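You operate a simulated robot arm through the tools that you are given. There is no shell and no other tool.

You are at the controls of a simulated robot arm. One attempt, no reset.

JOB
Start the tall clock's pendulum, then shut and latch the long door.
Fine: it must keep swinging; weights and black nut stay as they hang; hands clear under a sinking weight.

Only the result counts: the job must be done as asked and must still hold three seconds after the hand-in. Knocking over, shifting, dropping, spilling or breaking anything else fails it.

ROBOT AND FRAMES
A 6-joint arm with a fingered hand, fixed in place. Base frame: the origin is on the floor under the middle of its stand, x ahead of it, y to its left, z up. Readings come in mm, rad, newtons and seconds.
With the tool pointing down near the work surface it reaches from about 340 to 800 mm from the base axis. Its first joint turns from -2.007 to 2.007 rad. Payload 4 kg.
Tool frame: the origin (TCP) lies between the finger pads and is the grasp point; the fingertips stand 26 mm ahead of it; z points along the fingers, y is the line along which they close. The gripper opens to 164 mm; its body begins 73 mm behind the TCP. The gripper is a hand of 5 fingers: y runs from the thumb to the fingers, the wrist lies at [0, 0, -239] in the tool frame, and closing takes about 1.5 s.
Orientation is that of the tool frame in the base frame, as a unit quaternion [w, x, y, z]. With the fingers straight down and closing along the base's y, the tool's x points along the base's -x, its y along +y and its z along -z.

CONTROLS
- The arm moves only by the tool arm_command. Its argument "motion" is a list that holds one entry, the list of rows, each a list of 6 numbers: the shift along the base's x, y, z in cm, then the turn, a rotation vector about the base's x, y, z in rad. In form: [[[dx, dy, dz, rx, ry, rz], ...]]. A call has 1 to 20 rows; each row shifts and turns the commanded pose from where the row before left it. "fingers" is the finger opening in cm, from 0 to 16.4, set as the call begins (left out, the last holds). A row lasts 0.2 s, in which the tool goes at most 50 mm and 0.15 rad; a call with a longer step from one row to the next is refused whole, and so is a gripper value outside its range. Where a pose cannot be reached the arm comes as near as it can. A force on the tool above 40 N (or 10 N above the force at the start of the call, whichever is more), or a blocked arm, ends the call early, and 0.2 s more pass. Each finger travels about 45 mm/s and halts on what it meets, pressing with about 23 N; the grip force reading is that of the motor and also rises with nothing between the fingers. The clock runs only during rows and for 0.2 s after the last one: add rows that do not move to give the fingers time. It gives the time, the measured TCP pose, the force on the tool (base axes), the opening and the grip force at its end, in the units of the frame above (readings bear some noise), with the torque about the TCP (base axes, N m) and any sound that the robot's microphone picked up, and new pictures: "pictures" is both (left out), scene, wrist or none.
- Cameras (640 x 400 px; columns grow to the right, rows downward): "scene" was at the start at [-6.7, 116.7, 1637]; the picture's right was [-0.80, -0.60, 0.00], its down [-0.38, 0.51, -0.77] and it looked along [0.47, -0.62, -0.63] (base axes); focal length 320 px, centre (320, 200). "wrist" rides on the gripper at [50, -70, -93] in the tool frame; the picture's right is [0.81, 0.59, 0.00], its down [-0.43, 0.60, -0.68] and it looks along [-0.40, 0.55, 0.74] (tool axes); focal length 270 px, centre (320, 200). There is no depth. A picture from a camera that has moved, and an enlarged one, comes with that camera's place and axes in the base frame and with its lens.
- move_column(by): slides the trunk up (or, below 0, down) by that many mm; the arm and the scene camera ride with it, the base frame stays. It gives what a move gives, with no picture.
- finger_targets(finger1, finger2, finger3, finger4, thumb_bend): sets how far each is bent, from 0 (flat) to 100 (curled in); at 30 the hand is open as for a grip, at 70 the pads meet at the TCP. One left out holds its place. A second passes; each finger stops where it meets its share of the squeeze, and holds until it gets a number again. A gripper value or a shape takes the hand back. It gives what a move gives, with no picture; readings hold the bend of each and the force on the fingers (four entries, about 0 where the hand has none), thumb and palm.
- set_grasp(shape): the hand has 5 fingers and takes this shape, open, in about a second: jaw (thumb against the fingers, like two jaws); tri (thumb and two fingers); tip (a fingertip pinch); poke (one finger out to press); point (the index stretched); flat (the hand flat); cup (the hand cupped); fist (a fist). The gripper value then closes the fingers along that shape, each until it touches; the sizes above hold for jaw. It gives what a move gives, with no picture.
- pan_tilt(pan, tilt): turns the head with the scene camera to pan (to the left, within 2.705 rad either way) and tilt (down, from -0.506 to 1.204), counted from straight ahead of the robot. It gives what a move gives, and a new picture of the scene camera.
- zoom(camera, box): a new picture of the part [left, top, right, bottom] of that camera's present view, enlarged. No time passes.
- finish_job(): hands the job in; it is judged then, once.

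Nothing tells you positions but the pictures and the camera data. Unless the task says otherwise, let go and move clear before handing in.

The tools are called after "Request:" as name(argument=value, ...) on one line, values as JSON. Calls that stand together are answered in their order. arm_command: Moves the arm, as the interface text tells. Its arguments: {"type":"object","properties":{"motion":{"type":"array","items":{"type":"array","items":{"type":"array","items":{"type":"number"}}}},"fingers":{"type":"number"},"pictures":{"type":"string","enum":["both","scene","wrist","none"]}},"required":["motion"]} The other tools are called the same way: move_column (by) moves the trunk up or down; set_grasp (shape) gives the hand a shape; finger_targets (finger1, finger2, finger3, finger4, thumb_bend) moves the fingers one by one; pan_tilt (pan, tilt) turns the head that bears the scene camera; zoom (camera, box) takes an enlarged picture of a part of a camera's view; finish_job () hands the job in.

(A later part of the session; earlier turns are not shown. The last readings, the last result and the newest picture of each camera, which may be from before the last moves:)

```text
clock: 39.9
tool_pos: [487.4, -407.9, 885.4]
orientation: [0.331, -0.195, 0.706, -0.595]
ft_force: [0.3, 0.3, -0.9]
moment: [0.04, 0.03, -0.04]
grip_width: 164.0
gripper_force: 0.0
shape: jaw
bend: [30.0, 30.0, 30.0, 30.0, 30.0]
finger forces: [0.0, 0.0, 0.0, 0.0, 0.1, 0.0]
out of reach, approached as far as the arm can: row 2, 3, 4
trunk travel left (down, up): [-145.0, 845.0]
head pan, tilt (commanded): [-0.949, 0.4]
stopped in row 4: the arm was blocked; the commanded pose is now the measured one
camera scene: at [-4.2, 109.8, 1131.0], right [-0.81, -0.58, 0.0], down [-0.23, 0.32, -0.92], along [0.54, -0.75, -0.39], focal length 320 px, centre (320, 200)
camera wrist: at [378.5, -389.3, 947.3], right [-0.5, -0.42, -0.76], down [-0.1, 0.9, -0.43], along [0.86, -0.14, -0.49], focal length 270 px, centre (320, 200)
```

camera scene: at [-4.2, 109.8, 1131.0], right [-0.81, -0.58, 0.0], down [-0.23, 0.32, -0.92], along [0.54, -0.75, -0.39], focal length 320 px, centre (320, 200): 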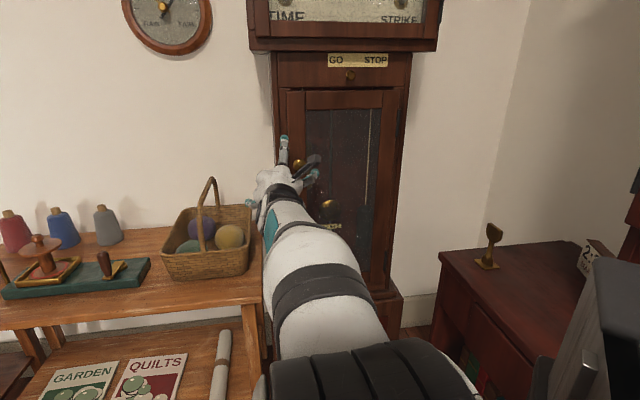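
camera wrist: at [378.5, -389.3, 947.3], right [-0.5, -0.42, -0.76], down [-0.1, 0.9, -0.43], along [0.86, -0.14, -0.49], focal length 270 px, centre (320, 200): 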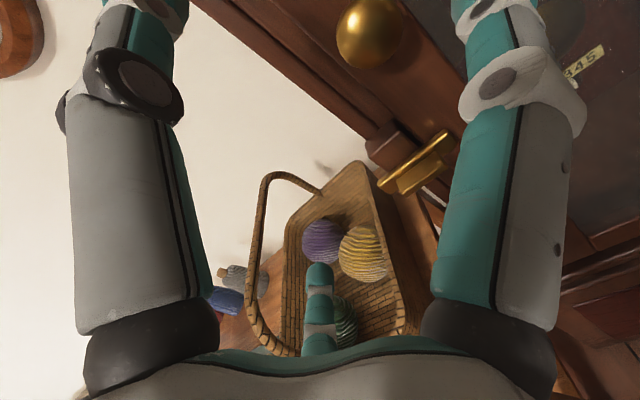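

The wrist camera now shows the door knob and latch close up. I'll zoom in on both views to understand the latch and how far the door is open.

Request:
zoom(camera="wrist", box=[300, 0, 480, 240])

Request:
zoom(camera="scene", box=[265, 40, 425, 140])

Request:
zoom(camera="scene", box=[265, 130, 425, 290])

```text
1.67 times, centred on (390, 120) of wrist
camera zoom: at [378.5, -389.3, 947.3], right [-0.5, -0.42, -0.76], down [-0.1, 0.9, -0.43], along [0.86, -0.14, -0.49], focal length 450 px, centre (203, 333)
```

zoom: 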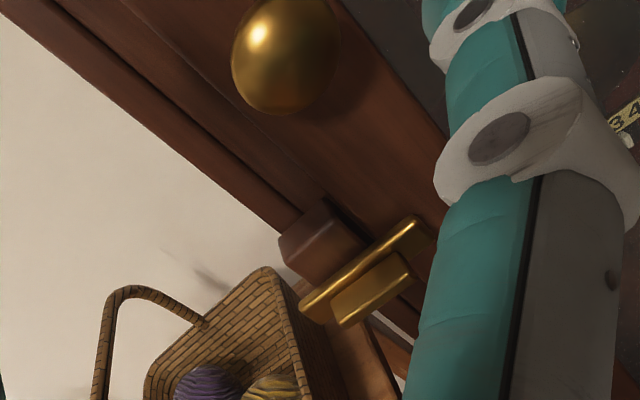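

```text
4.00 times, centred on (345, 90) of scene
camera zoom: at [-4.2, 109.8, 1131.0], right [-0.81, -0.58, 0.0], down [-0.23, 0.32, -0.92], along [0.54, -0.75, -0.39], focal length 1280 px, centre (220, 640)
```

zoom: 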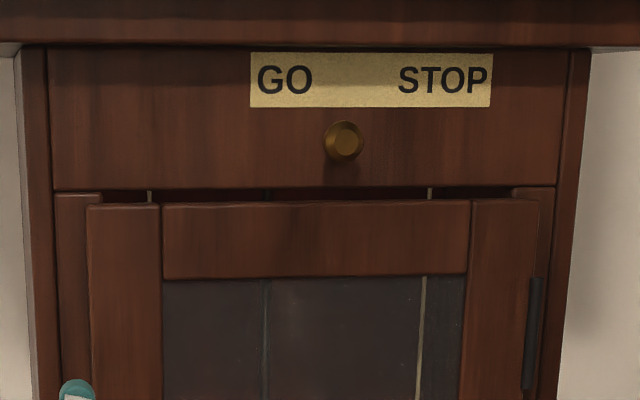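

```text
2.50 times, centred on (345, 210) of scene
camera zoom: at [-4.2, 109.8, 1131.0], right [-0.81, -0.58, 0.0], down [-0.23, 0.32, -0.92], along [0.54, -0.75, -0.39], focal length 800 px, centre (258, 175)
```

zoom: 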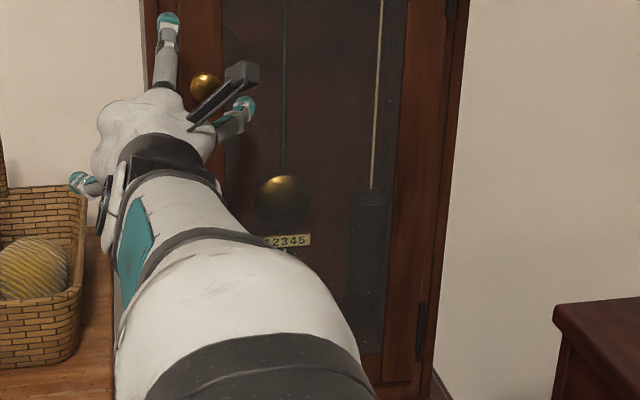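

I need to settle whether the door is actually ajar, so I'll compare the door-top line with the rail line at high zoom.

Request:
zoom(camera="scene", box=[270, 75, 310, 100])

Request:
zoom(camera="scene", box=[380, 75, 420, 100])

Request:
zoom(camera="scene", box=[330, 50, 370, 75])

```text
16.00 times, centred on (290, 88) of scene
camera zoom: at [-4.2, 109.8, 1131.0], right [-0.81, -0.58, 0.0], down [-0.23, 0.32, -0.92], along [0.54, -0.75, -0.39], focal length 5120 px, centre (800, 2000)
```

zoom: 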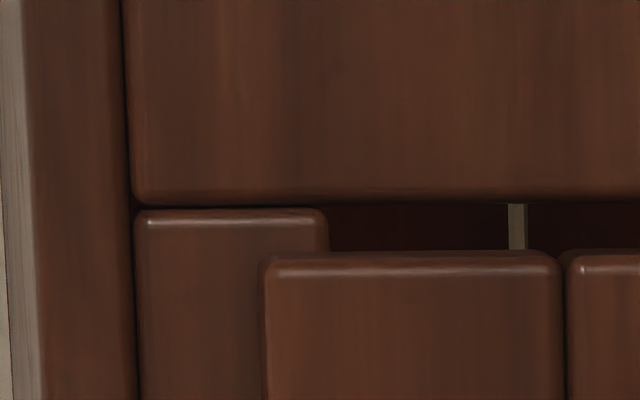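

```text
16.00 times, centred on (400, 88) of scene
camera zoom: at [-4.2, 109.8, 1131.0], right [-0.81, -0.58, 0.0], down [-0.23, 0.32, -0.92], along [0.54, -0.75, -0.39], focal length 5120 px, centre (-960, 2000)
```

zoom: 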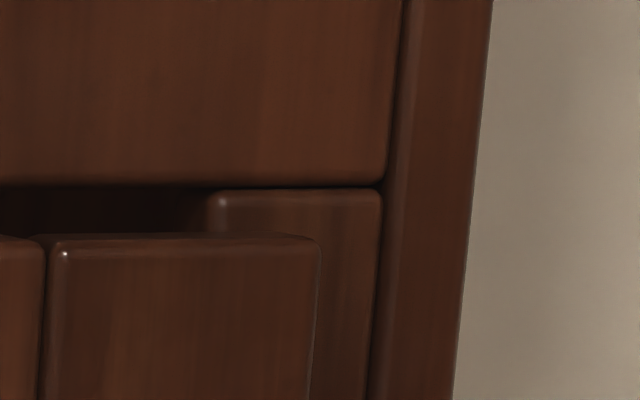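

```text
16.00 times, centred on (350, 62) of scene
camera zoom: at [-4.2, 109.8, 1131.0], right [-0.81, -0.58, 0.0], down [-0.23, 0.32, -0.92], along [0.54, -0.75, -0.39], focal length 5120 px, centre (-160, 2400)
```

zoom: 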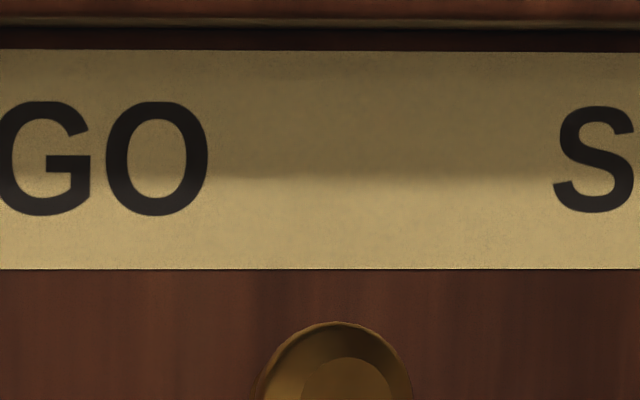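

The door lies flat on its frame, about one board thickness proud. The brass bar spans u -68 to -1 at z of about 800, overlapping the door's edge, so it may be latched already. I'll shift the hand right for a straighter close-up of the latch.

Request:
arm_command(motion=[[[-1.5, -1.2, 0.5, 0, 0, 0], [-1.5, -1.2, 0.5, 0, 0, 0], [-1.5, -1.2, 0.5, 0, 0, 0], [-1.5, -1.2, 0.5, 0, 0, 0]]], pictures="both")

```text
clock: 41.1
tool_pos: [475.6, -420.3, 895.7]
orientation: [0.32, -0.195, 0.721, -0.583]
ft_force: [-0.2, 0.4, 0.7]
moment: [-0.02, -0.02, -0.02]
grip_width: 163.8
gripper_force: 0.0
shape: jaw
bend: [30.0, 30.0, 30.0, 30.0, 30.0]
finger forces: [0.0, 0.1, 0.0, 0.1, 0.1, 0.0]
out of reach, approached as far as the arm can: row 1, 2, 3, 4
trunk travel left (down, up): [-145.0, 845.0]
head pan, tilt (commanded): [-0.949, 0.4]
stopped in row 4: the arm was blocked; the commanded pose is now the measured one
camera scene: at [-4.2, 109.8, 1131.8], right [-0.81, -0.58, 0.0], down [-0.23, 0.32, -0.92], along [0.54, -0.75, -0.39], focal length 320 px, centre (320, 200)
camera wrist: at [368.5, -402.2, 962.0], right [-0.53, -0.39, -0.76], down [-0.1, 0.91, -0.4], along [0.84, -0.13, -0.52], focal length 270 px, centre (320, 200)
```

scene: 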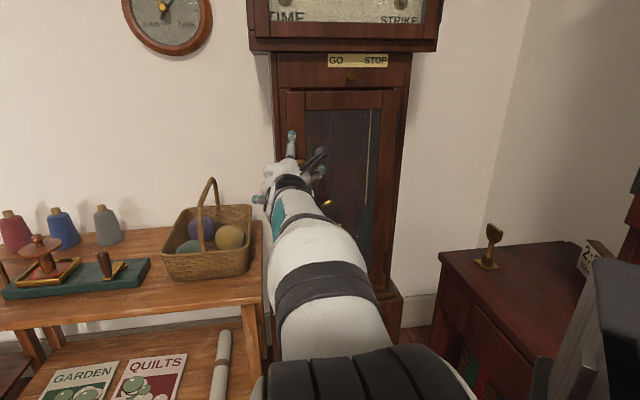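
wrist: 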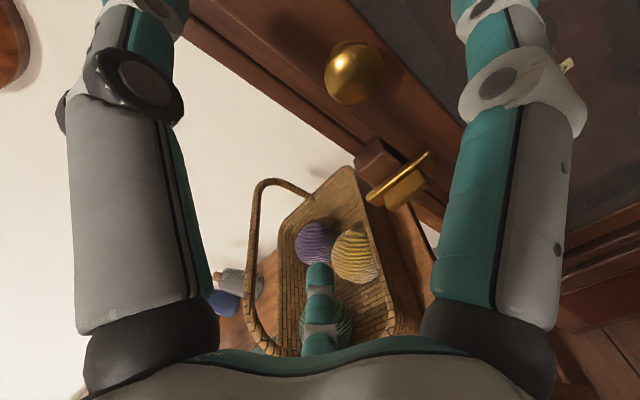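

The hand can't go further right while held level; it looks like a shoulder limit. A 45° downward pitch gives more room, so I'll raise the trunk a little, pitch the hand down and check.

Request:
move_column(by=150)

Request:
arm_command(motion=[[[0, 0, -1.5, 0.0555, 0.0555, 0], [0, 0, -1.5, 0.0555, 0.0555, 0], [0, 0, -1.5, 0.0555, 0.0555, 0], [0, 0, -1.5, 0.0555, 0.0555, 0], [0, 0, -1.5, 0.0555, 0.0555, 0], [0, 0, -1.5, 0.0555, 0.0555, 0], [0, 0, -1.5, 0.0555, 0.0555, 0], [0, 0, -1.5, 0.0555, 0.0555, 0]]], pictures="both")

```text
clock: 42.9
tool_pos: [476.0, -418.1, 1049.6]
orientation: [0.321, -0.194, 0.719, -0.585]
ft_force: [-0.2, -0.5, -0.3]
moment: [-0.01, 0.01, 0.01]
grip_width: 164.2
gripper_force: 0.2
shape: jaw
bend: [30.0, 30.0, 30.0, 30.0, 30.0]
finger forces: [0.1, 0.0, 0.0, 0.1, 0.0, 0.0]
trunk travel left (down, up): [-295.0, 695.0]
head pan, tilt (commanded): [-0.949, 0.4]
```

```text
clock: 44.7
tool_pos: [415.5, -470.6, 909.0]
orientation: [0.198, -0.246, 0.88, -0.356]
ft_force: [-0.1, 0.0, -0.1]
moment: [-0.04, 0.0, 0.0]
grip_width: 163.8
gripper_force: 0.1
shape: jaw
bend: [30.0, 30.0, 30.0, 30.0, 30.0]
finger forces: [0.0, 0.0, 0.1, 0.0, 0.1, 0.0]
out of reach, approached as far as the arm can: row 1, 2, 3, 4, 5, 6, 7, 8
trunk travel left (down, up): [-295.0, 695.0]
head pan, tilt (commanded): [-0.949, 0.4]
camera scene: at [-4.3, 109.9, 1282.6], right [-0.81, -0.58, 0.0], down [-0.23, 0.32, -0.92], along [0.54, -0.75, -0.39], focal length 320 px, centre (320, 200)
camera wrist: at [346.5, -493.0, 1013.1], right [-0.82, -0.1, -0.57], down [-0.18, 0.98, 0.1], along [0.54, 0.18, -0.82], focal length 270 px, centre (320, 200)
```

scene: 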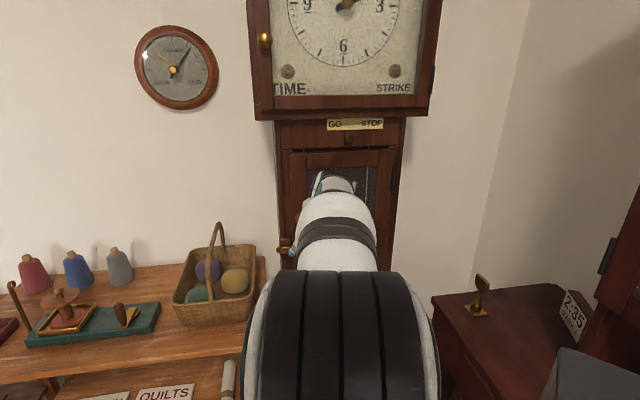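
wrist: 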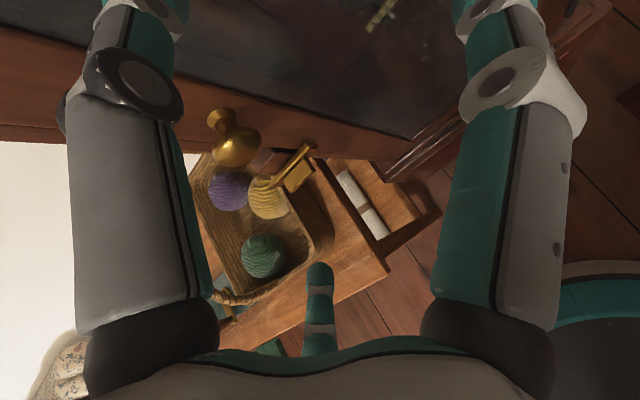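

The pitch-down worked, and this view from above shows how deep the latch bar sits relative to the door face. I'll zoom in on it.

Request:
zoom(camera="wrist", box=[180, 90, 340, 210])

Request:
zoom(camera="wrist", box=[180, 0, 480, 150])

```text
3.33 times, centred on (260, 150) of wrist
camera zoom: at [346.5, -493.0, 1013.1], right [-0.82, -0.1, -0.57], down [-0.18, 0.98, 0.1], along [0.54, 0.18, -0.82], focal length 901 px, centre (520, 367)
```

zoom: 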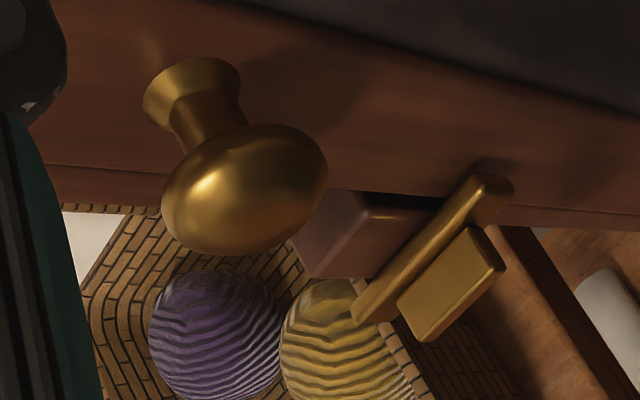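

```text
2.13 times, centred on (330, 75) of wrist
camera zoom: at [346.5, -493.0, 1013.1], right [-0.82, -0.1, -0.57], down [-0.18, 0.98, 0.1], along [0.54, 0.18, -0.82], focal length 577 px, centre (299, 467)
```

zoom: 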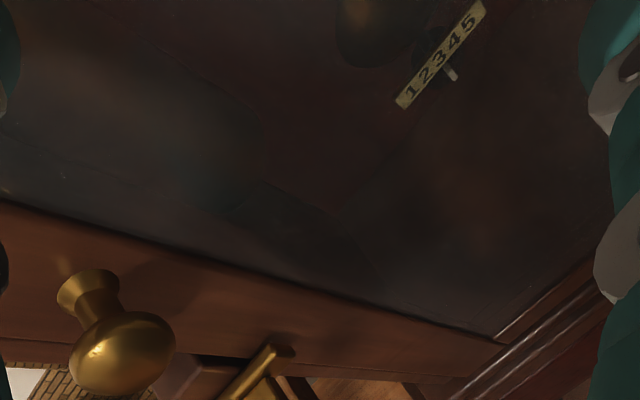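

Seen from above, the bar lies across the front of the closed door's left stile, so the door looks shut and latched. The bar and its centred thumb tab read as a turn-button pivoting on the wood block. I'll switch to a one-finger poke shape and see where the fingertip sits.

Request:
set_grasp(shape="poke")

Request:
arm_command(motion=[[[0, 0, 0, 0, 0, 0]]], pictures="both")

```text
clock: 45.6
tool_pos: [416.1, -470.3, 910.0]
orientation: [0.198, -0.247, 0.879, -0.356]
ft_force: [0.2, 0.1, 0.2]
moment: [-0.02, -0.03, -0.04]
grip_width: 0.0
gripper_force: 0.1
shape: poke
bend: [100.0, 100.0, 100.0, 100.0, 83.0]
finger forces: [0.0, 0.0, 0.1, 0.0, 0.0, 0.0]
trunk travel left (down, up): [-295.0, 695.0]
head pan, tilt (commanded): [-0.949, 0.4]
```

```text
clock: 46.0
tool_pos: [415.7, -470.9, 910.4]
orientation: [0.198, -0.246, 0.88, -0.356]
ft_force: [0.1, 0.5, -0.7]
moment: [-0.03, 0.03, 0.01]
grip_width: 0.3
gripper_force: 0.0
shape: poke
bend: [100.0, 100.0, 100.0, 100.0, 83.0]
finger forces: [0.1, 0.0, 0.1, 0.1, 0.0, 0.0]
trunk travel left (down, up): [-295.0, 695.0]
head pan, tilt (commanded): [-0.949, 0.4]
camera scene: at [-4.3, 109.7, 1282.6], right [-0.81, -0.58, 0.0], down [-0.23, 0.32, -0.92], along [0.54, -0.75, -0.39], focal length 320 px, centre (320, 200)
camera wrist: at [346.7, -493.0, 1013.2], right [-0.82, -0.1, -0.57], down [-0.18, 0.98, 0.1], along [0.54, 0.18, -0.82], focal length 270 px, centre (320, 200)
```

scene: 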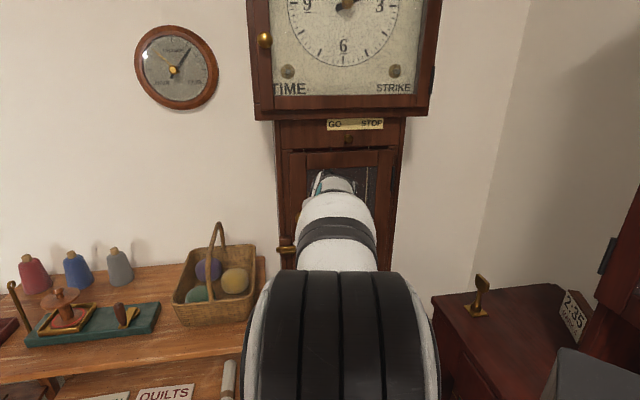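
wrist: 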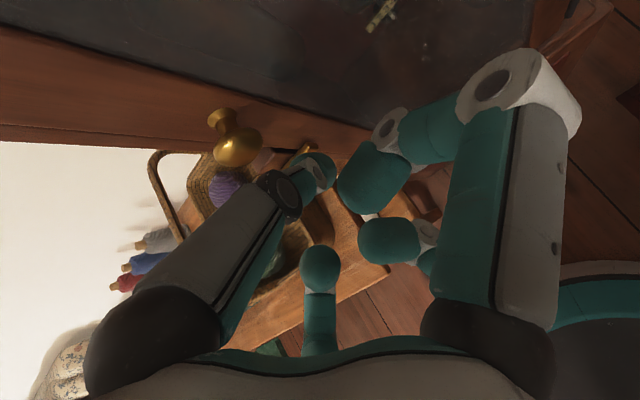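

In "poke" every finger reads curled. I'll try "point", which should stretch out the index.

Request:
set_grasp(shape="point")

Request:
arm_command(motion=[[[0, 0, 0, 0, 0, 0]]], pictures="wrist")

```text
clock: 46.9
tool_pos: [416.6, -470.7, 910.4]
orientation: [0.198, -0.246, 0.88, -0.355]
ft_force: [0.4, -0.8, -0.2]
moment: [0.01, 0.0, -0.01]
grip_width: 157.9
gripper_force: 0.0
shape: point
bend: [70.0, 100.0, 100.0, 100.0, 72.0]
finger forces: [0.0, 0.0, 0.0, 0.0, 0.0, 0.1]
trunk travel left (down, up): [-295.0, 695.0]
head pan, tilt (commanded): [-0.949, 0.4]
```

```text
clock: 47.3
tool_pos: [416.2, -469.6, 909.0]
orientation: [0.198, -0.246, 0.88, -0.355]
ft_force: [-0.3, -0.4, -0.6]
moment: [0.0, -0.01, 0.03]
grip_width: 158.2
gripper_force: 0.0
shape: point
bend: [70.0, 100.0, 100.0, 100.0, 72.0]
finger forces: [0.0, 0.0, 0.0, 0.0, 0.1, 0.1]
trunk travel left (down, up): [-295.0, 695.0]
head pan, tilt (commanded): [-0.949, 0.4]
camera wrist: at [346.7, -493.0, 1013.2], right [-0.82, -0.1, -0.57], down [-0.18, 0.98, 0.1], along [0.54, 0.18, -0.82], focal length 270 px, centre (320, 200)
```

wrist: 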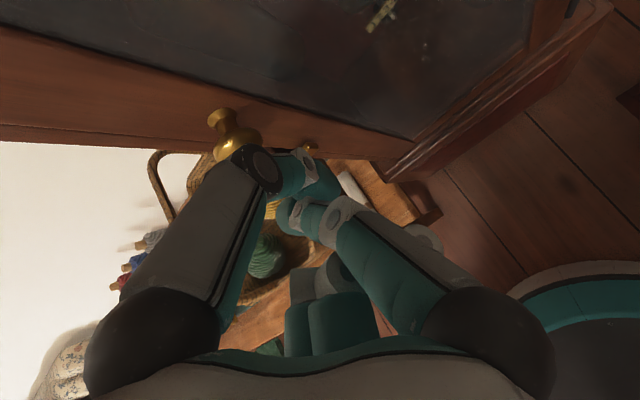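

"Point" brings the index tip near the TCP. Setting the fingers one by one gives finer control, so I'll curl the rest and keep the index mostly straight.

Request:
finger_targets(finger1=40, finger2=100, finger3=100, finger4=100, thumb_bend=100)

Request:
arm_command(motion=[[[0, 0, 0, 0, 0, 0]]], pictures="both")

```text
clock: 48.3
tool_pos: [415.0, -471.4, 909.0]
orientation: [0.198, -0.247, 0.879, -0.356]
ft_force: [0.2, -1.1, 0.1]
moment: [-0.01, 0.01, 0.01]
grip_width: 7.5
gripper_force: 0.1
shape: fingers
bend: [70.0, 100.0, 100.0, 100.0, 81.0]
finger forces: [0.0, 0.0, 0.0, 0.0, 0.0, 0.0]
trunk travel left (down, up): [-295.0, 695.0]
head pan, tilt (commanded): [-0.949, 0.4]
```

```text
clock: 48.7
tool_pos: [415.0, -470.7, 910.5]
orientation: [0.199, -0.245, 0.88, -0.356]
ft_force: [-0.1, -0.6, -0.4]
moment: [0.01, 0.0, -0.04]
grip_width: 7.4
gripper_force: 0.0
shape: fingers
bend: [70.0, 100.0, 100.0, 100.0, 81.0]
finger forces: [0.0, 0.1, 0.1, 0.0, 0.1, 0.0]
trunk travel left (down, up): [-295.0, 695.0]
head pan, tilt (commanded): [-0.949, 0.4]
camera scene: at [-4.3, 109.7, 1282.6], right [-0.81, -0.58, 0.0], down [-0.23, 0.32, -0.92], along [0.54, -0.75, -0.39], focal length 320 px, centre (320, 200)
camera wrist: at [346.7, -493.0, 1013.2], right [-0.82, -0.1, -0.57], down [-0.18, 0.98, 0.1], along [0.54, 0.18, -0.82], focal length 270 px, centre (320, 200)
```

scene: 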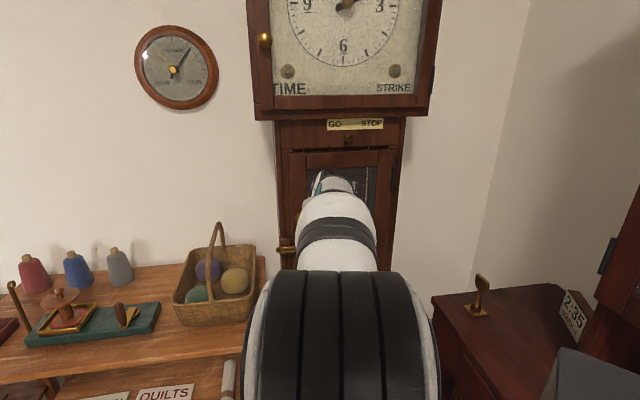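
wrist: 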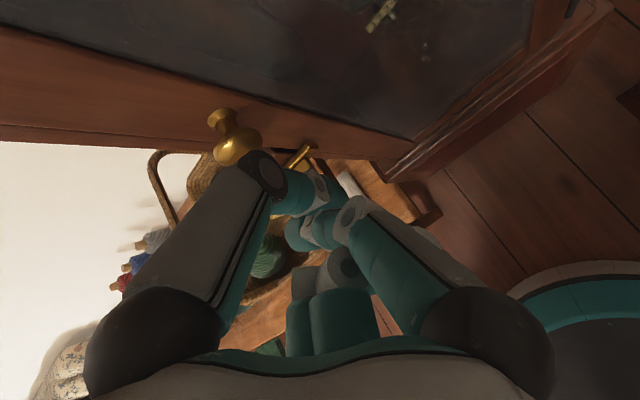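

The index is stuck against the thumb at 70. I'll open both first, then fold the thumb in.

Request:
finger_targets(finger1=20, thumb_bend=20)

Request:
arm_command(motion=[[[0, 0, 0, 0, 0, 0], [0, 0, 0, 0, 0, 0]]], pictures="wrist")

```text
clock: 49.7
tool_pos: [417.2, -470.2, 910.2]
orientation: [0.198, -0.245, 0.88, -0.356]
ft_force: [-0.5, 0.5, 0.9]
moment: [0.02, 0.02, 0.01]
grip_width: 105.2
gripper_force: 0.0
shape: fingers
bend: [20.0, 100.0, 100.0, 100.0, 20.0]
finger forces: [0.0, 0.0, 0.1, 0.0, 0.0, 0.0]
trunk travel left (down, up): [-295.0, 695.0]
head pan, tilt (commanded): [-0.949, 0.4]
```

```text
clock: 50.3
tool_pos: [415.5, -470.2, 910.4]
orientation: [0.199, -0.245, 0.879, -0.356]
ft_force: [0.9, -0.8, -0.1]
moment: [0.03, 0.0, 0.0]
grip_width: 105.4
gripper_force: 0.1
shape: fingers
bend: [20.0, 100.0, 100.0, 100.0, 20.0]
finger forces: [0.1, 0.0, 0.0, 0.0, 0.0, 0.1]
trunk travel left (down, up): [-295.0, 695.0]
head pan, tilt (commanded): [-0.949, 0.4]
camera wrist: at [346.7, -493.0, 1013.2], right [-0.82, -0.1, -0.57], down [-0.18, 0.98, 0.1], along [0.54, 0.18, -0.82], focal length 270 px, centre (320, 200)
```

wrist: 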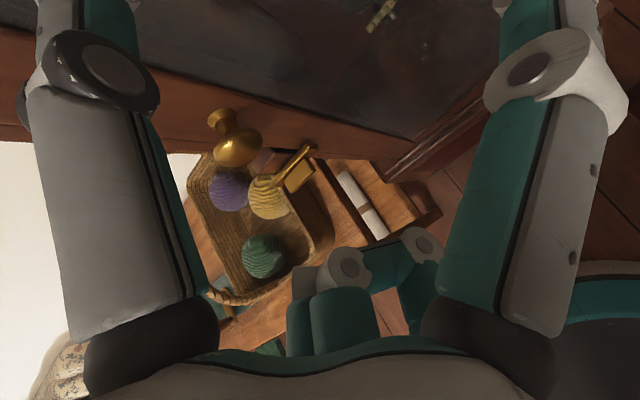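

Now both are open. I'll set the index to about 30 (straight ahead) and fold the thumb.

Request:
finger_targets(finger1=35, thumb_bend=95)

Request:
arm_command(motion=[[[0, 0, 0, 0, 0, 0], [0, 0, 0, 0, 0, 0]]], pictures="both")

```text
clock: 51.3
tool_pos: [415.7, -470.7, 909.3]
orientation: [0.199, -0.246, 0.879, -0.356]
ft_force: [0.1, -0.5, 0.3]
moment: [-0.01, -0.01, -0.01]
grip_width: 85.0
gripper_force: 0.1
shape: fingers
bend: [35.0, 100.0, 100.0, 100.0, 95.0]
finger forces: [0.0, 0.0, 0.0, 0.1, 0.0, 0.0]
trunk travel left (down, up): [-295.0, 695.0]
head pan, tilt (commanded): [-0.949, 0.4]
```

```text
clock: 51.9
tool_pos: [415.5, -469.6, 910.0]
orientation: [0.199, -0.246, 0.879, -0.357]
ft_force: [-0.1, 0.2, 0.5]
moment: [0.0, 0.03, 0.03]
grip_width: 85.2
gripper_force: 0.0
shape: fingers
bend: [35.0, 100.0, 100.0, 100.0, 95.0]
finger forces: [0.0, 0.1, 0.0, 0.0, 0.0, 0.1]
trunk travel left (down, up): [-295.0, 695.0]
head pan, tilt (commanded): [-0.949, 0.4]
camera scene: at [-4.3, 109.7, 1282.6], right [-0.81, -0.58, 0.0], down [-0.23, 0.32, -0.92], along [0.54, -0.75, -0.39], focal length 320 px, centre (320, 200)
camera wrist: at [346.7, -493.0, 1013.2], right [-0.82, -0.1, -0.57], down [-0.18, 0.98, 0.1], along [0.54, 0.18, -0.82], focal length 270 px, centre (320, 200)
```

scene: 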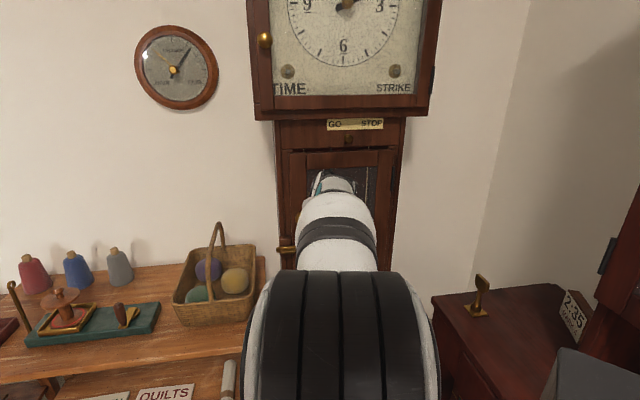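
wrist: 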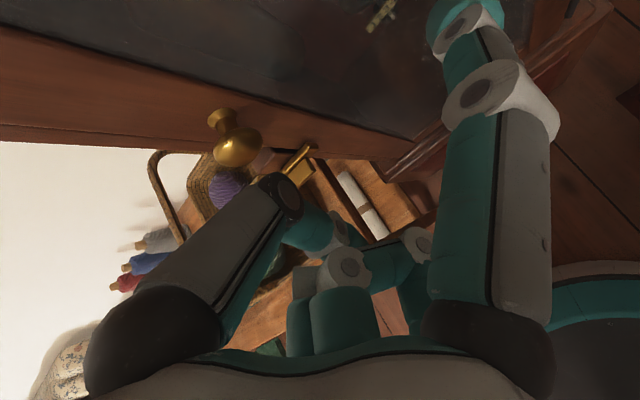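

The index sticks out well off the hand's axis, so its tip is hard to place. A closed fingertip pinch would give me a pusher right at the TCP; let me look at that shape.

Request:
set_grasp(shape="tip")

Request:
arm_command(motion=[[[0, 0, 0, 0, 0, 0]]], pictures="wrist")

Request:
arm_command(motion=[[[0, 0, 0, 0, 0, 0], [0, 0, 0, 0, 0, 0], [0, 0, 0, 0, 0, 0], [0, 0, 0, 0, 0, 0], [0, 0, 0, 0, 0, 0], [0, 0, 0, 0, 0, 0], [0, 0, 0, 0, 0, 0], [0, 0, 0, 0, 0, 0]]], fingers=0, pictures="wrist")

```text
clock: 52.8
tool_pos: [415.8, -468.7, 909.5]
orientation: [0.198, -0.246, 0.879, -0.356]
ft_force: [-0.4, 0.1, -0.5]
moment: [0.02, 0.0, 0.01]
grip_width: 164.0
gripper_force: 0.1
shape: tip
bend: [14.0, 30.0, 30.0, 14.0, 30.0]
finger forces: [0.0, 0.0, 0.0, 0.0, 0.0, 0.0]
trunk travel left (down, up): [-295.0, 695.0]
head pan, tilt (commanded): [-0.949, 0.4]
```

```text
clock: 53.2
tool_pos: [416.6, -471.4, 908.5]
orientation: [0.198, -0.245, 0.88, -0.356]
ft_force: [-0.8, -0.5, -0.2]
moment: [0.02, 0.0, 0.02]
grip_width: 163.9
gripper_force: 0.0
shape: tip
bend: [14.0, 30.0, 30.0, 14.0, 30.0]
finger forces: [0.1, 0.0, 0.0, 0.0, 0.0, 0.0]
trunk travel left (down, up): [-295.0, 695.0]
head pan, tilt (commanded): [-0.949, 0.4]
camera wrist: at [346.7, -493.0, 1013.2], right [-0.82, -0.1, -0.57], down [-0.18, 0.98, 0.1], along [0.54, 0.18, -0.82], focal length 270 px, centre (320, 200)
```

wrist: 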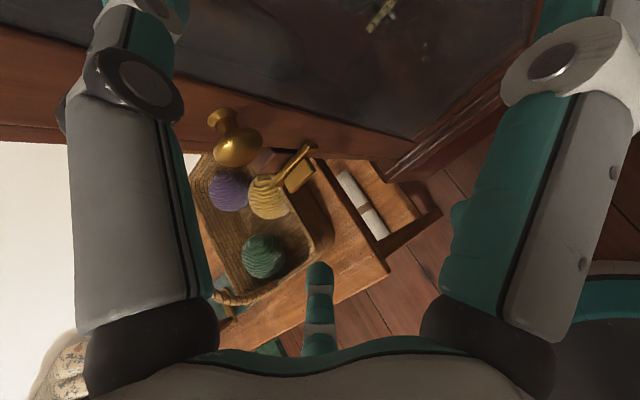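

```text
clock: 55.0
tool_pos: [416.4, -469.8, 909.4]
orientation: [0.198, -0.245, 0.88, -0.356]
ft_force: [-0.4, 0.0, -0.3]
moment: [0.02, -0.02, 0.02]
grip_width: 3.3
gripper_force: 0.2
shape: tip
bend: [14.0, 68.0, 68.0, 14.0, 70.0]
finger forces: [0.0, 0.0, 0.1, 0.1, 0.0, 0.0]
trunk travel left (down, up): [-295.0, 695.0]
head pan, tilt (commanded): [-0.949, 0.4]
camera wrist: at [346.7, -493.0, 1013.2], right [-0.82, -0.1, -0.57], down [-0.18, 0.98, 0.1], along [0.54, 0.18, -0.82], focal length 270 px, centre (320, 200)
```

wrist: 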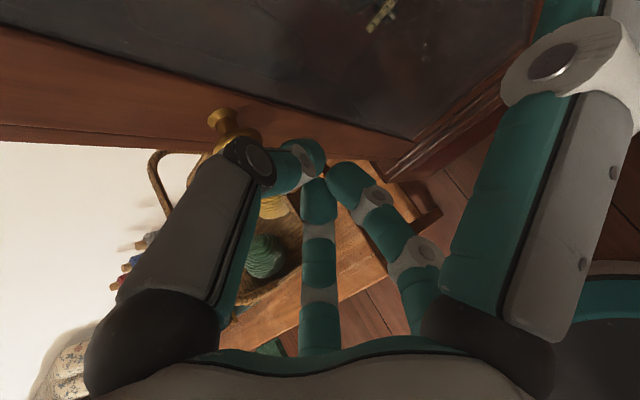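

"Tip" leaves two fingers splayed out. "Tri" may curl the spare ones and make a compact beak at the TCP, so I'll check that.

Request:
set_grasp(shape="tri")

Request:
arm_command(motion=[[[0, 0, 0, 0, 0, 0], [0, 0, 0, 0, 0, 0], [0, 0, 0, 0, 0, 0], [0, 0, 0, 0, 0, 0], [0, 0, 0, 0, 0, 0], [0, 0, 0, 0, 0, 0], [0, 0, 0, 0, 0, 0], [0, 0, 0, 0, 0, 0]]], fingers=0, pictures="wrist")

```text
clock: 55.9
tool_pos: [415.4, -470.4, 908.7]
orientation: [0.198, -0.244, 0.88, -0.357]
ft_force: [0.0, 0.9, -0.6]
moment: [-0.02, 0.02, 0.0]
grip_width: 163.6
gripper_force: 0.0
shape: tri
bend: [14.0, 30.0, 30.0, 14.0, 30.0]
finger forces: [0.0, 0.1, 0.0, 0.0, 0.0, 0.0]
trunk travel left (down, up): [-295.0, 695.0]
head pan, tilt (commanded): [-0.949, 0.4]
```

```text
clock: 57.7
tool_pos: [416.4, -470.7, 909.9]
orientation: [0.198, -0.246, 0.879, -0.357]
ft_force: [-0.2, 0.0, 0.4]
moment: [0.02, -0.01, 0.01]
grip_width: 3.6
gripper_force: 0.0
shape: tri
bend: [14.0, 68.0, 68.0, 14.0, 70.0]
finger forces: [0.0, 0.0, 0.0, 0.0, 0.0, 0.0]
trunk travel left (down, up): [-295.0, 695.0]
head pan, tilt (commanded): [-0.949, 0.4]
camera wrist: at [346.7, -493.0, 1013.2], right [-0.82, -0.1, -0.57], down [-0.18, 0.98, 0.1], along [0.54, 0.18, -0.82], focal length 270 px, centre (320, 200)
```

wrist: 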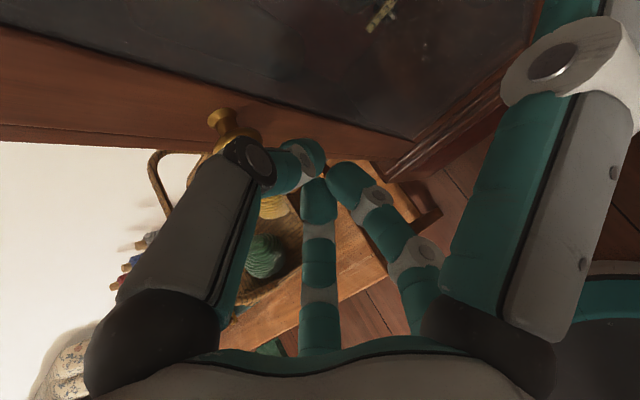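

I'll keep the thumb and two fingers pinched and curl the two spare fingers out of the way.

Request:
finger_targets(finger1=100, finger2=68, finger3=68, finger4=100, thumb_bend=70)

Request:
arm_command(motion=[[[0, 0, 0, 0, 0, 0], [0, 0, 0, 0, 0, 0], [0, 0, 0, 0, 0, 0]]], pictures="wrist")

```text
clock: 58.7
tool_pos: [416.6, -469.9, 910.0]
orientation: [0.199, -0.246, 0.88, -0.356]
ft_force: [-0.4, 0.0, 0.9]
moment: [-0.05, -0.03, 0.0]
grip_width: 0.1
gripper_force: 0.1
shape: fingers
bend: [68.0, 67.0, 67.0, 68.0, 71.0]
finger forces: [0.0, 0.0, 0.0, 0.0, 0.1, 0.0]
trunk travel left (down, up): [-295.0, 695.0]
head pan, tilt (commanded): [-0.949, 0.4]
```

```text
clock: 59.5
tool_pos: [415.8, -469.3, 909.6]
orientation: [0.199, -0.246, 0.88, -0.356]
ft_force: [0.0, 0.3, -0.2]
moment: [-0.04, 0.02, 0.01]
grip_width: 0.0
gripper_force: 0.0
shape: fingers
bend: [68.0, 67.0, 67.0, 68.0, 71.0]
finger forces: [0.0, 0.1, 0.0, 0.0, 0.0, 0.0]
trunk travel left (down, up): [-295.0, 695.0]
head pan, tilt (commanded): [-0.949, 0.4]
camera wrist: at [346.7, -493.0, 1013.2], right [-0.82, -0.1, -0.57], down [-0.18, 0.98, 0.1], along [0.54, 0.18, -0.82], focal length 270 px, centre (320, 200)
```

wrist: 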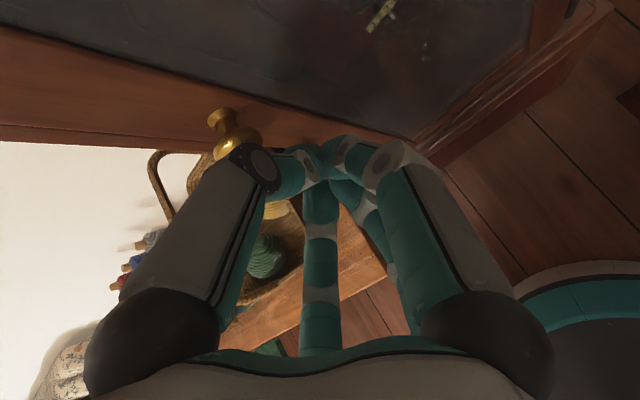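

The beak is now compact, with its tip about 30 mm ahead of the TCP. I'll slide left of the door knob, to u of about -65, and then lower toward the latch bar's left end.

Request:
arm_command(motion=[[[1.04, 1.04, 0, 0, 0, 0], [1.04, 1.04, 0, 0, 0, 0], [1.04, 1.04, 0, 0, 0, 0], [1.04, 1.04, 0, 0, 0, 0], [1.04, 1.04, 0, 0, 0, 0], [1.04, 1.04, 0, 0, 0, 0], [1.04, 1.04, 0, 0, 0, 0]]], pictures="both")

```text
clock: 61.1
tool_pos: [414.2, -447.7, 877.0]
orientation: [0.198, -0.245, 0.88, -0.355]
ft_force: [0.1, -1.2, 0.0]
moment: [0.0, -0.01, -0.01]
grip_width: 0.0
gripper_force: 0.1
shape: fingers
bend: [68.0, 67.0, 67.0, 68.0, 71.0]
finger forces: [0.0, 0.1, 0.1, 0.0, 0.0, 0.0]
out of reach, approached as far as the arm can: row 1, 2, 3, 4, 5, 6, 7
trunk travel left (down, up): [-295.0, 695.0]
head pan, tilt (commanded): [-0.949, 0.4]
camera scene: at [-4.3, 109.7, 1282.6], right [-0.81, -0.58, 0.0], down [-0.23, 0.32, -0.92], along [0.54, -0.75, -0.39], focal length 320 px, centre (320, 200)
camera wrist: at [344.6, -470.8, 980.6], right [-0.82, -0.1, -0.57], down [-0.18, 0.98, 0.1], along [0.54, 0.18, -0.82], focal length 270 px, centre (320, 200)
```

scene: 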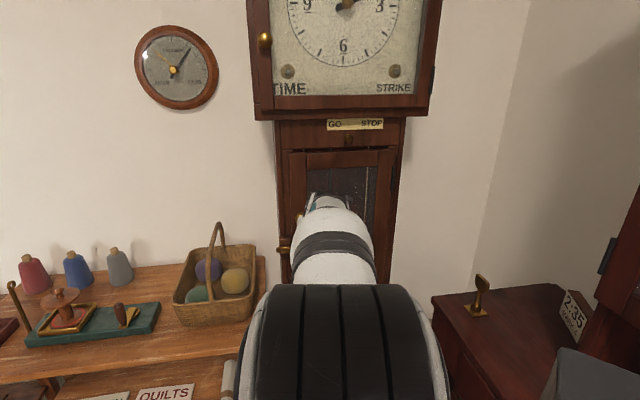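
wrist: 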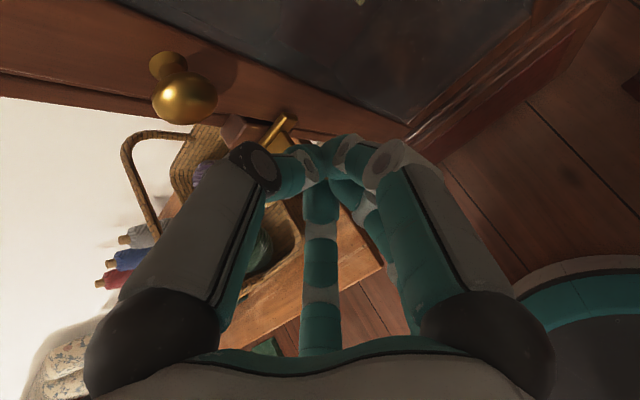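

I'm still close to the inner reach limit. Raising the trunk relative to the hand should free it, so I'll raise it 150 mm and then bring the hand back down.

Request:
move_column(by=150)

Request:
arm_command(motion=[[[0.3, -0.3, -3, 0, 0, 0], [0.3, -0.3, -3, 0, 0, 0], [0.3, -0.3, -3, 0, 0, 0], [0.3, -0.3, -3, 0, 0, 0]]], pictures="none")

Request:
arm_command(motion=[[[1.04, 1.04, 0, 0, 0, 0], [1.04, 1.04, 0, 0, 0, 0], [1.04, 1.04, 0, 0, 0, 0], [1.04, 1.04, 0, 0, 0, 0], [1.04, 1.04, 0, 0, 0, 0], [1.04, 1.04, 0, 0, 0, 0]]], pictures="both")

```text
clock: 62.8
tool_pos: [413.9, -447.7, 1026.1]
orientation: [0.198, -0.245, 0.88, -0.355]
ft_force: [-1.2, 0.4, 0.1]
moment: [0.02, 0.01, 0.0]
grip_width: 0.1
gripper_force: 0.0
shape: fingers
bend: [68.0, 67.0, 67.0, 68.0, 71.0]
finger forces: [0.1, 0.0, 0.1, 0.1, 0.0, 0.0]
trunk travel left (down, up): [-445.0, 545.0]
head pan, tilt (commanded): [-0.949, 0.4]
```

```text
clock: 63.8
tool_pos: [423.3, -461.1, 906.8]
orientation: [0.198, -0.246, 0.879, -0.356]
ft_force: [-0.1, 0.1, -0.4]
moment: [0.0, -0.02, 0.01]
grip_width: 0.0
gripper_force: 0.1
shape: fingers
bend: [68.0, 67.0, 67.0, 68.0, 71.0]
finger forces: [0.0, 0.0, 0.0, 0.0, 0.0, 0.0]
trunk travel left (down, up): [-445.0, 545.0]
head pan, tilt (commanded): [-0.949, 0.4]
```

```text
clock: 65.2
tool_pos: [467.7, -413.2, 896.0]
orientation: [0.205, -0.248, 0.878, -0.355]
ft_force: [-0.9, -0.7, 0.2]
moment: [-0.03, 0.0, -0.02]
grip_width: 0.0
gripper_force: 0.0
shape: fingers
bend: [68.0, 67.0, 67.0, 68.0, 71.0]
finger forces: [0.0, 0.1, 0.1, 0.0, 0.1, 0.0]
out of reach, approached as far as the arm can: row 4, 5, 6
trunk travel left (down, up): [-445.0, 545.0]
head pan, tilt (commanded): [-0.949, 0.4]
camera scene: at [-4.2, 109.6, 1432.6], right [-0.81, -0.58, 0.0], down [-0.23, 0.32, -0.92], along [0.54, -0.75, -0.39], focal length 320 px, centre (320, 200)
camera wrist: at [397.7, -437.5, 999.5], right [-0.81, -0.1, -0.57], down [-0.19, 0.98, 0.1], along [0.55, 0.19, -0.81], focal length 270 px, centre (320, 200)
```

scene: 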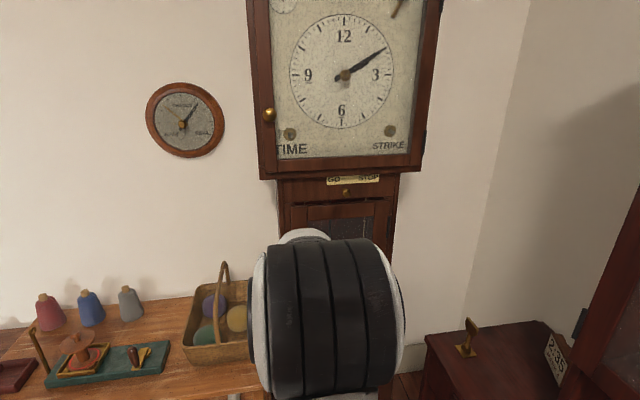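
wrist: 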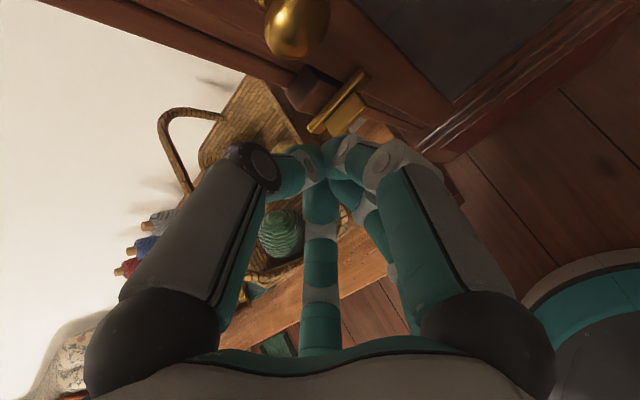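

That freed the arm. I'll lower to latch height and shift left to line up with the bar's left end, still 60 mm short of it.

Request:
arm_command(motion=[[[0.2, -0.2, -1.5, 0, 0, 0], [0.2, -0.2, -1.5, 0, 0, 0], [0.2, -0.2, -1.2, 0, 0, 0], [0.85, 0.85, 0, 0, 0, 0], [0.85, 0.85, 0, 0, 0, 0]]], pictures="both")

```text
clock: 66.4
tool_pos: [484.1, -411.7, 854.8]
orientation: [0.2, -0.246, 0.879, -0.357]
ft_force: [-0.8, 0.0, -1.0]
moment: [0.0, 0.0, -0.01]
grip_width: 0.0
gripper_force: 0.0
shape: fingers
bend: [68.0, 67.0, 67.0, 68.0, 71.0]
finger forces: [0.0, 0.1, 0.0, 0.1, 0.0, 0.0]
out of reach, approached as far as the arm can: row 1, 4, 5
trunk travel left (down, up): [-445.0, 545.0]
head pan, tilt (commanded): [-0.949, 0.4]
camera scene: at [-4.3, 109.8, 1432.6], right [-0.81, -0.58, 0.0], down [-0.23, 0.32, -0.92], along [0.54, -0.75, -0.39], focal length 320 px, centre (320, 200)
camera wrist: at [414.4, -434.3, 959.4], right [-0.82, -0.1, -0.57], down [-0.18, 0.98, 0.09], along [0.55, 0.18, -0.82], focal length 270 px, centre (320, 200)
```

scene: 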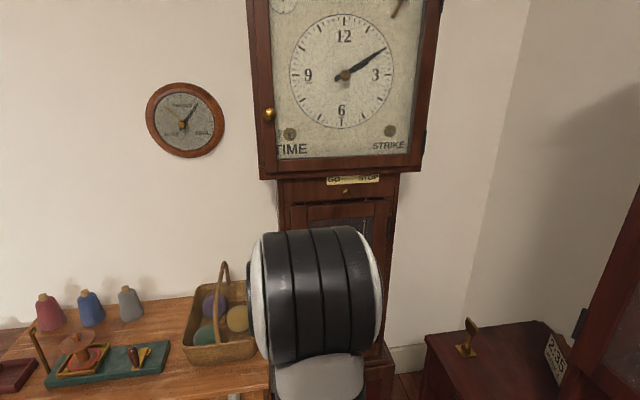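
wrist: 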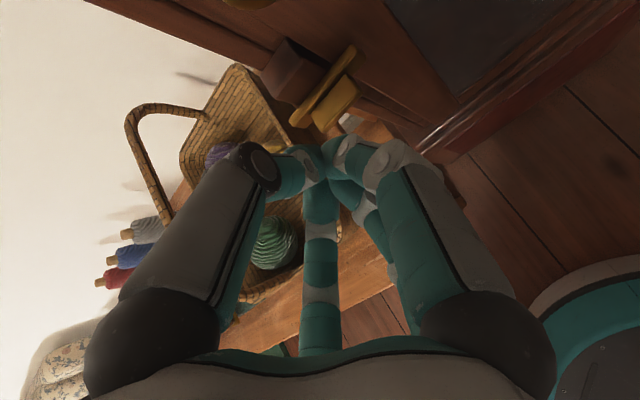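

The bar, tab and block are clear now, with the beak tip in front and above. I'll advance over the bar's left end at u of about -62, staying above its top edge.

Request:
arm_command(motion=[[[1.58, -0.8, 0, 0, 0, 0], [1.58, -0.8, 0, 0, 0, 0], [1.18, -1.18, 0, 0, 0, 0]]], pictures="wrist")

Request:
zoom(camera="wrist", box=[220, 40, 440, 240])

```text
clock: 67.2
tool_pos: [520.0, -438.4, 856.6]
orientation: [0.198, -0.246, 0.88, -0.355]
ft_force: [0.1, 0.9, 0.1]
moment: [0.03, 0.02, 0.01]
grip_width: 0.1
gripper_force: 0.1
shape: fingers
bend: [68.0, 67.0, 67.0, 68.0, 71.0]
finger forces: [0.0, 0.0, 0.0, 0.0, 0.1, 0.0]
out of reach, approached as far as the arm can: row 1
trunk travel left (down, up): [-445.0, 545.0]
head pan, tilt (commanded): [-0.949, 0.4]
camera wrist: at [451.0, -460.5, 960.0], right [-0.82, -0.1, -0.56], down [-0.18, 0.98, 0.1], along [0.54, 0.18, -0.82], focal length 270 px, centre (320, 200)
```

wrist: 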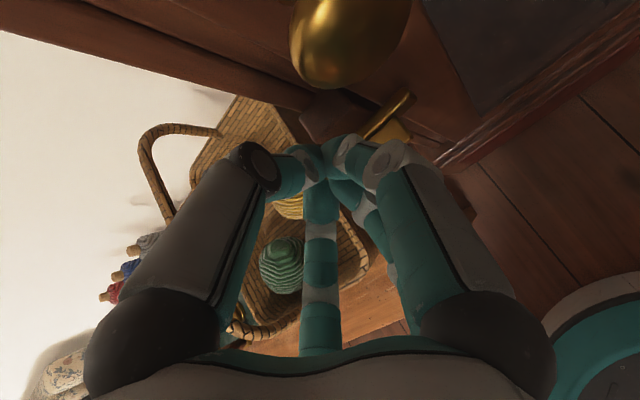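

```text
2.00 times, centred on (330, 140) of wrist
camera zoom: at [451.0, -460.5, 960.0], right [-0.82, -0.1, -0.56], down [-0.18, 0.98, 0.1], along [0.54, 0.18, -0.82], focal length 541 px, centre (300, 320)
```

zoom: 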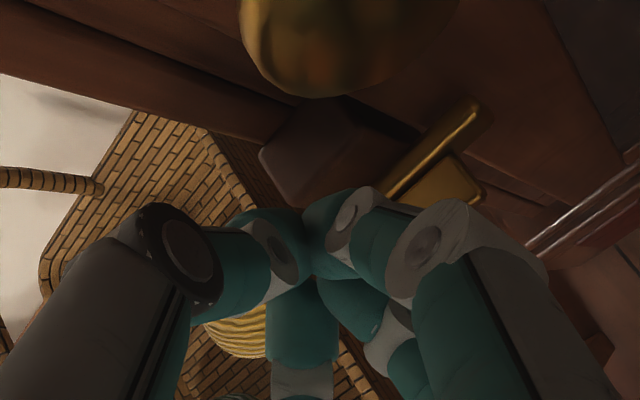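

The tip hangs about 25 mm above the bar's left end. I'll press down slowly and watch for force or movement.

Request:
arm_command(motion=[[[0, 0, -1, 0, 0, 0], [0, 0, -1, 0, 0, 0], [0, 0, -1, 0, 0, 0], [0, 0, -0.5, 0, 0, 0]]], pictures="wrist")

```text
clock: 68.2
tool_pos: [520.9, -438.3, 839.9]
orientation: [0.199, -0.246, 0.88, -0.354]
ft_force: [0.3, -0.5, 0.4]
moment: [0.02, -0.02, 0.02]
grip_width: 0.0
gripper_force: 0.1
shape: fingers
bend: [68.0, 67.0, 67.0, 68.0, 71.0]
finger forces: [0.1, 0.1, 0.1, 0.0, 0.0, 0.1]
out of reach, approached as far as the arm can: row 1, 2, 3
trunk travel left (down, up): [-445.0, 545.0]
head pan, tilt (commanded): [-0.949, 0.4]
camera wrist: at [450.9, -460.9, 943.9], right [-0.82, -0.1, -0.56], down [-0.18, 0.98, 0.1], along [0.54, 0.18, -0.82], focal length 270 px, centre (320, 200)
```

wrist: 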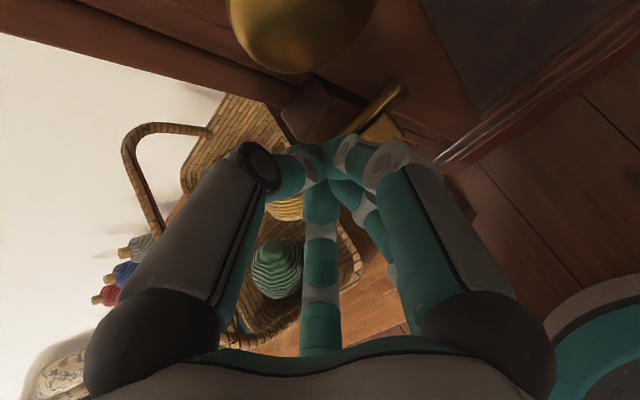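

The stalls happen when the hand lines up with the forearm, which is a wrist singularity. I'll pitch the hand back up to level here, well away from that alignment, and then work on the latch with a horizontal beak.

Request:
arm_command(motion=[[[-0.5, 0.5, 0, -0.0648, -0.0648, 0], [-0.5, 0.5, 0, -0.0648, -0.0648, 0], [0, 0, 0, -0.0648, -0.0648, 0], [0, 0, 0, -0.0648, -0.0648, 0], [0, 0, 0, -0.0648, -0.0648, 0], [0, 0, 0, -0.0648, -0.0648, 0], [0, 0, 0, -0.0648, -0.0648, 0], [0, 0, 0, -0.0648, -0.0648, 0]]], pictures="both")

```text
clock: 70.0
tool_pos: [550.3, -388.3, 851.0]
orientation: [0.324, -0.184, 0.704, -0.605]
ft_force: [-0.7, -0.4, 0.2]
moment: [-0.01, 0.03, 0.0]
grip_width: 0.0
gripper_force: 0.0
shape: fingers
bend: [68.0, 67.0, 67.0, 68.0, 71.0]
finger forces: [0.1, 0.0, 0.1, 0.0, 0.0, 0.0]
out of reach, approached as far as the arm can: row 1, 3, 4, 5, 6, 7, 8
trunk travel left (down, up): [-445.0, 545.0]
head pan, tilt (commanded): [-0.949, 0.4]
camera scene: at [-4.2, 109.7, 1432.6], right [-0.81, -0.58, 0.0], down [-0.23, 0.32, -0.92], along [0.54, -0.75, -0.39], focal length 320 px, centre (320, 200)
camera wrist: at [440.9, -366.1, 912.8], right [-0.51, -0.41, -0.76], down [-0.07, 0.9, -0.44], along [0.86, -0.17, -0.48], focal length 270 px, centre (320, 200)
```

scene: 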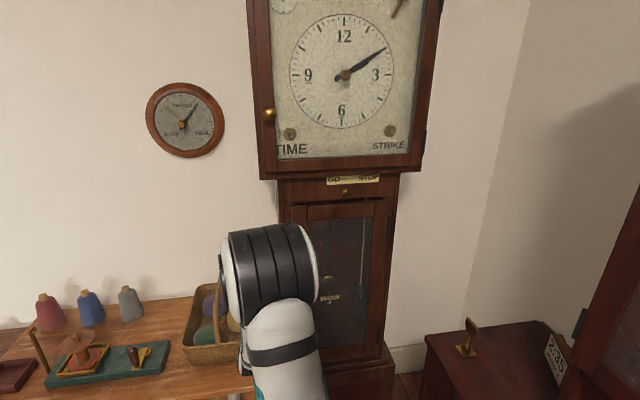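
wrist: 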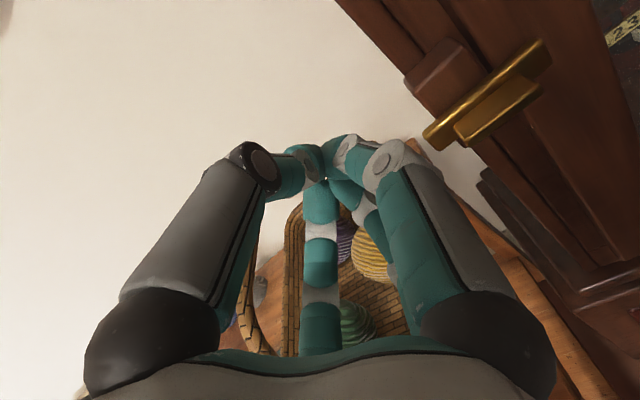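

The wrist camera now has a clear close-up of the latch. I'll zoom in on it.

Request:
zoom(camera="wrist", box=[380, 0, 620, 200])

Request:
zoom(camera="scene", box=[270, 170, 420, 350])

```text
2.00 times, centred on (500, 100) of wrist
camera zoom: at [440.9, -366.1, 912.8], right [-0.51, -0.41, -0.76], down [-0.07, 0.9, -0.44], along [0.86, -0.17, -0.48], focal length 541 px, centre (-40, 400)
```

zoom: 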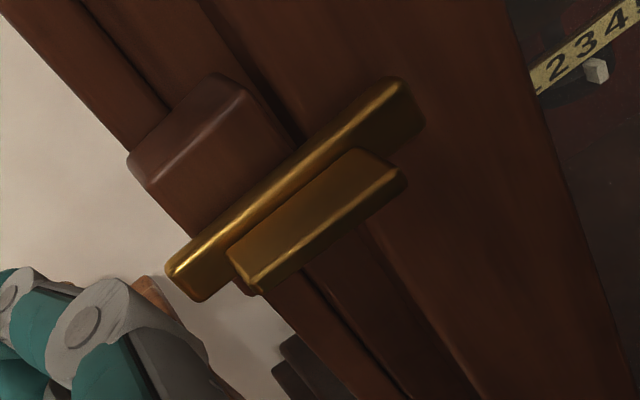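

```text
2.22 times, centred on (345, 260) of scene
camera zoom: at [-4.2, 109.7, 1432.6], right [-0.81, -0.58, 0.0], down [-0.23, 0.32, -0.92], along [0.54, -0.75, -0.39], focal length 711 px, centre (264, 67)
```

zoom: 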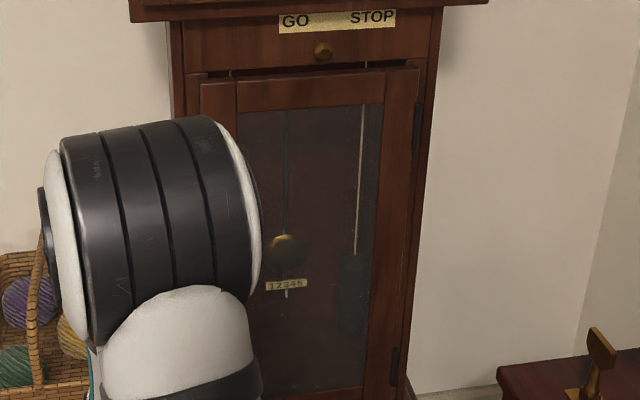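

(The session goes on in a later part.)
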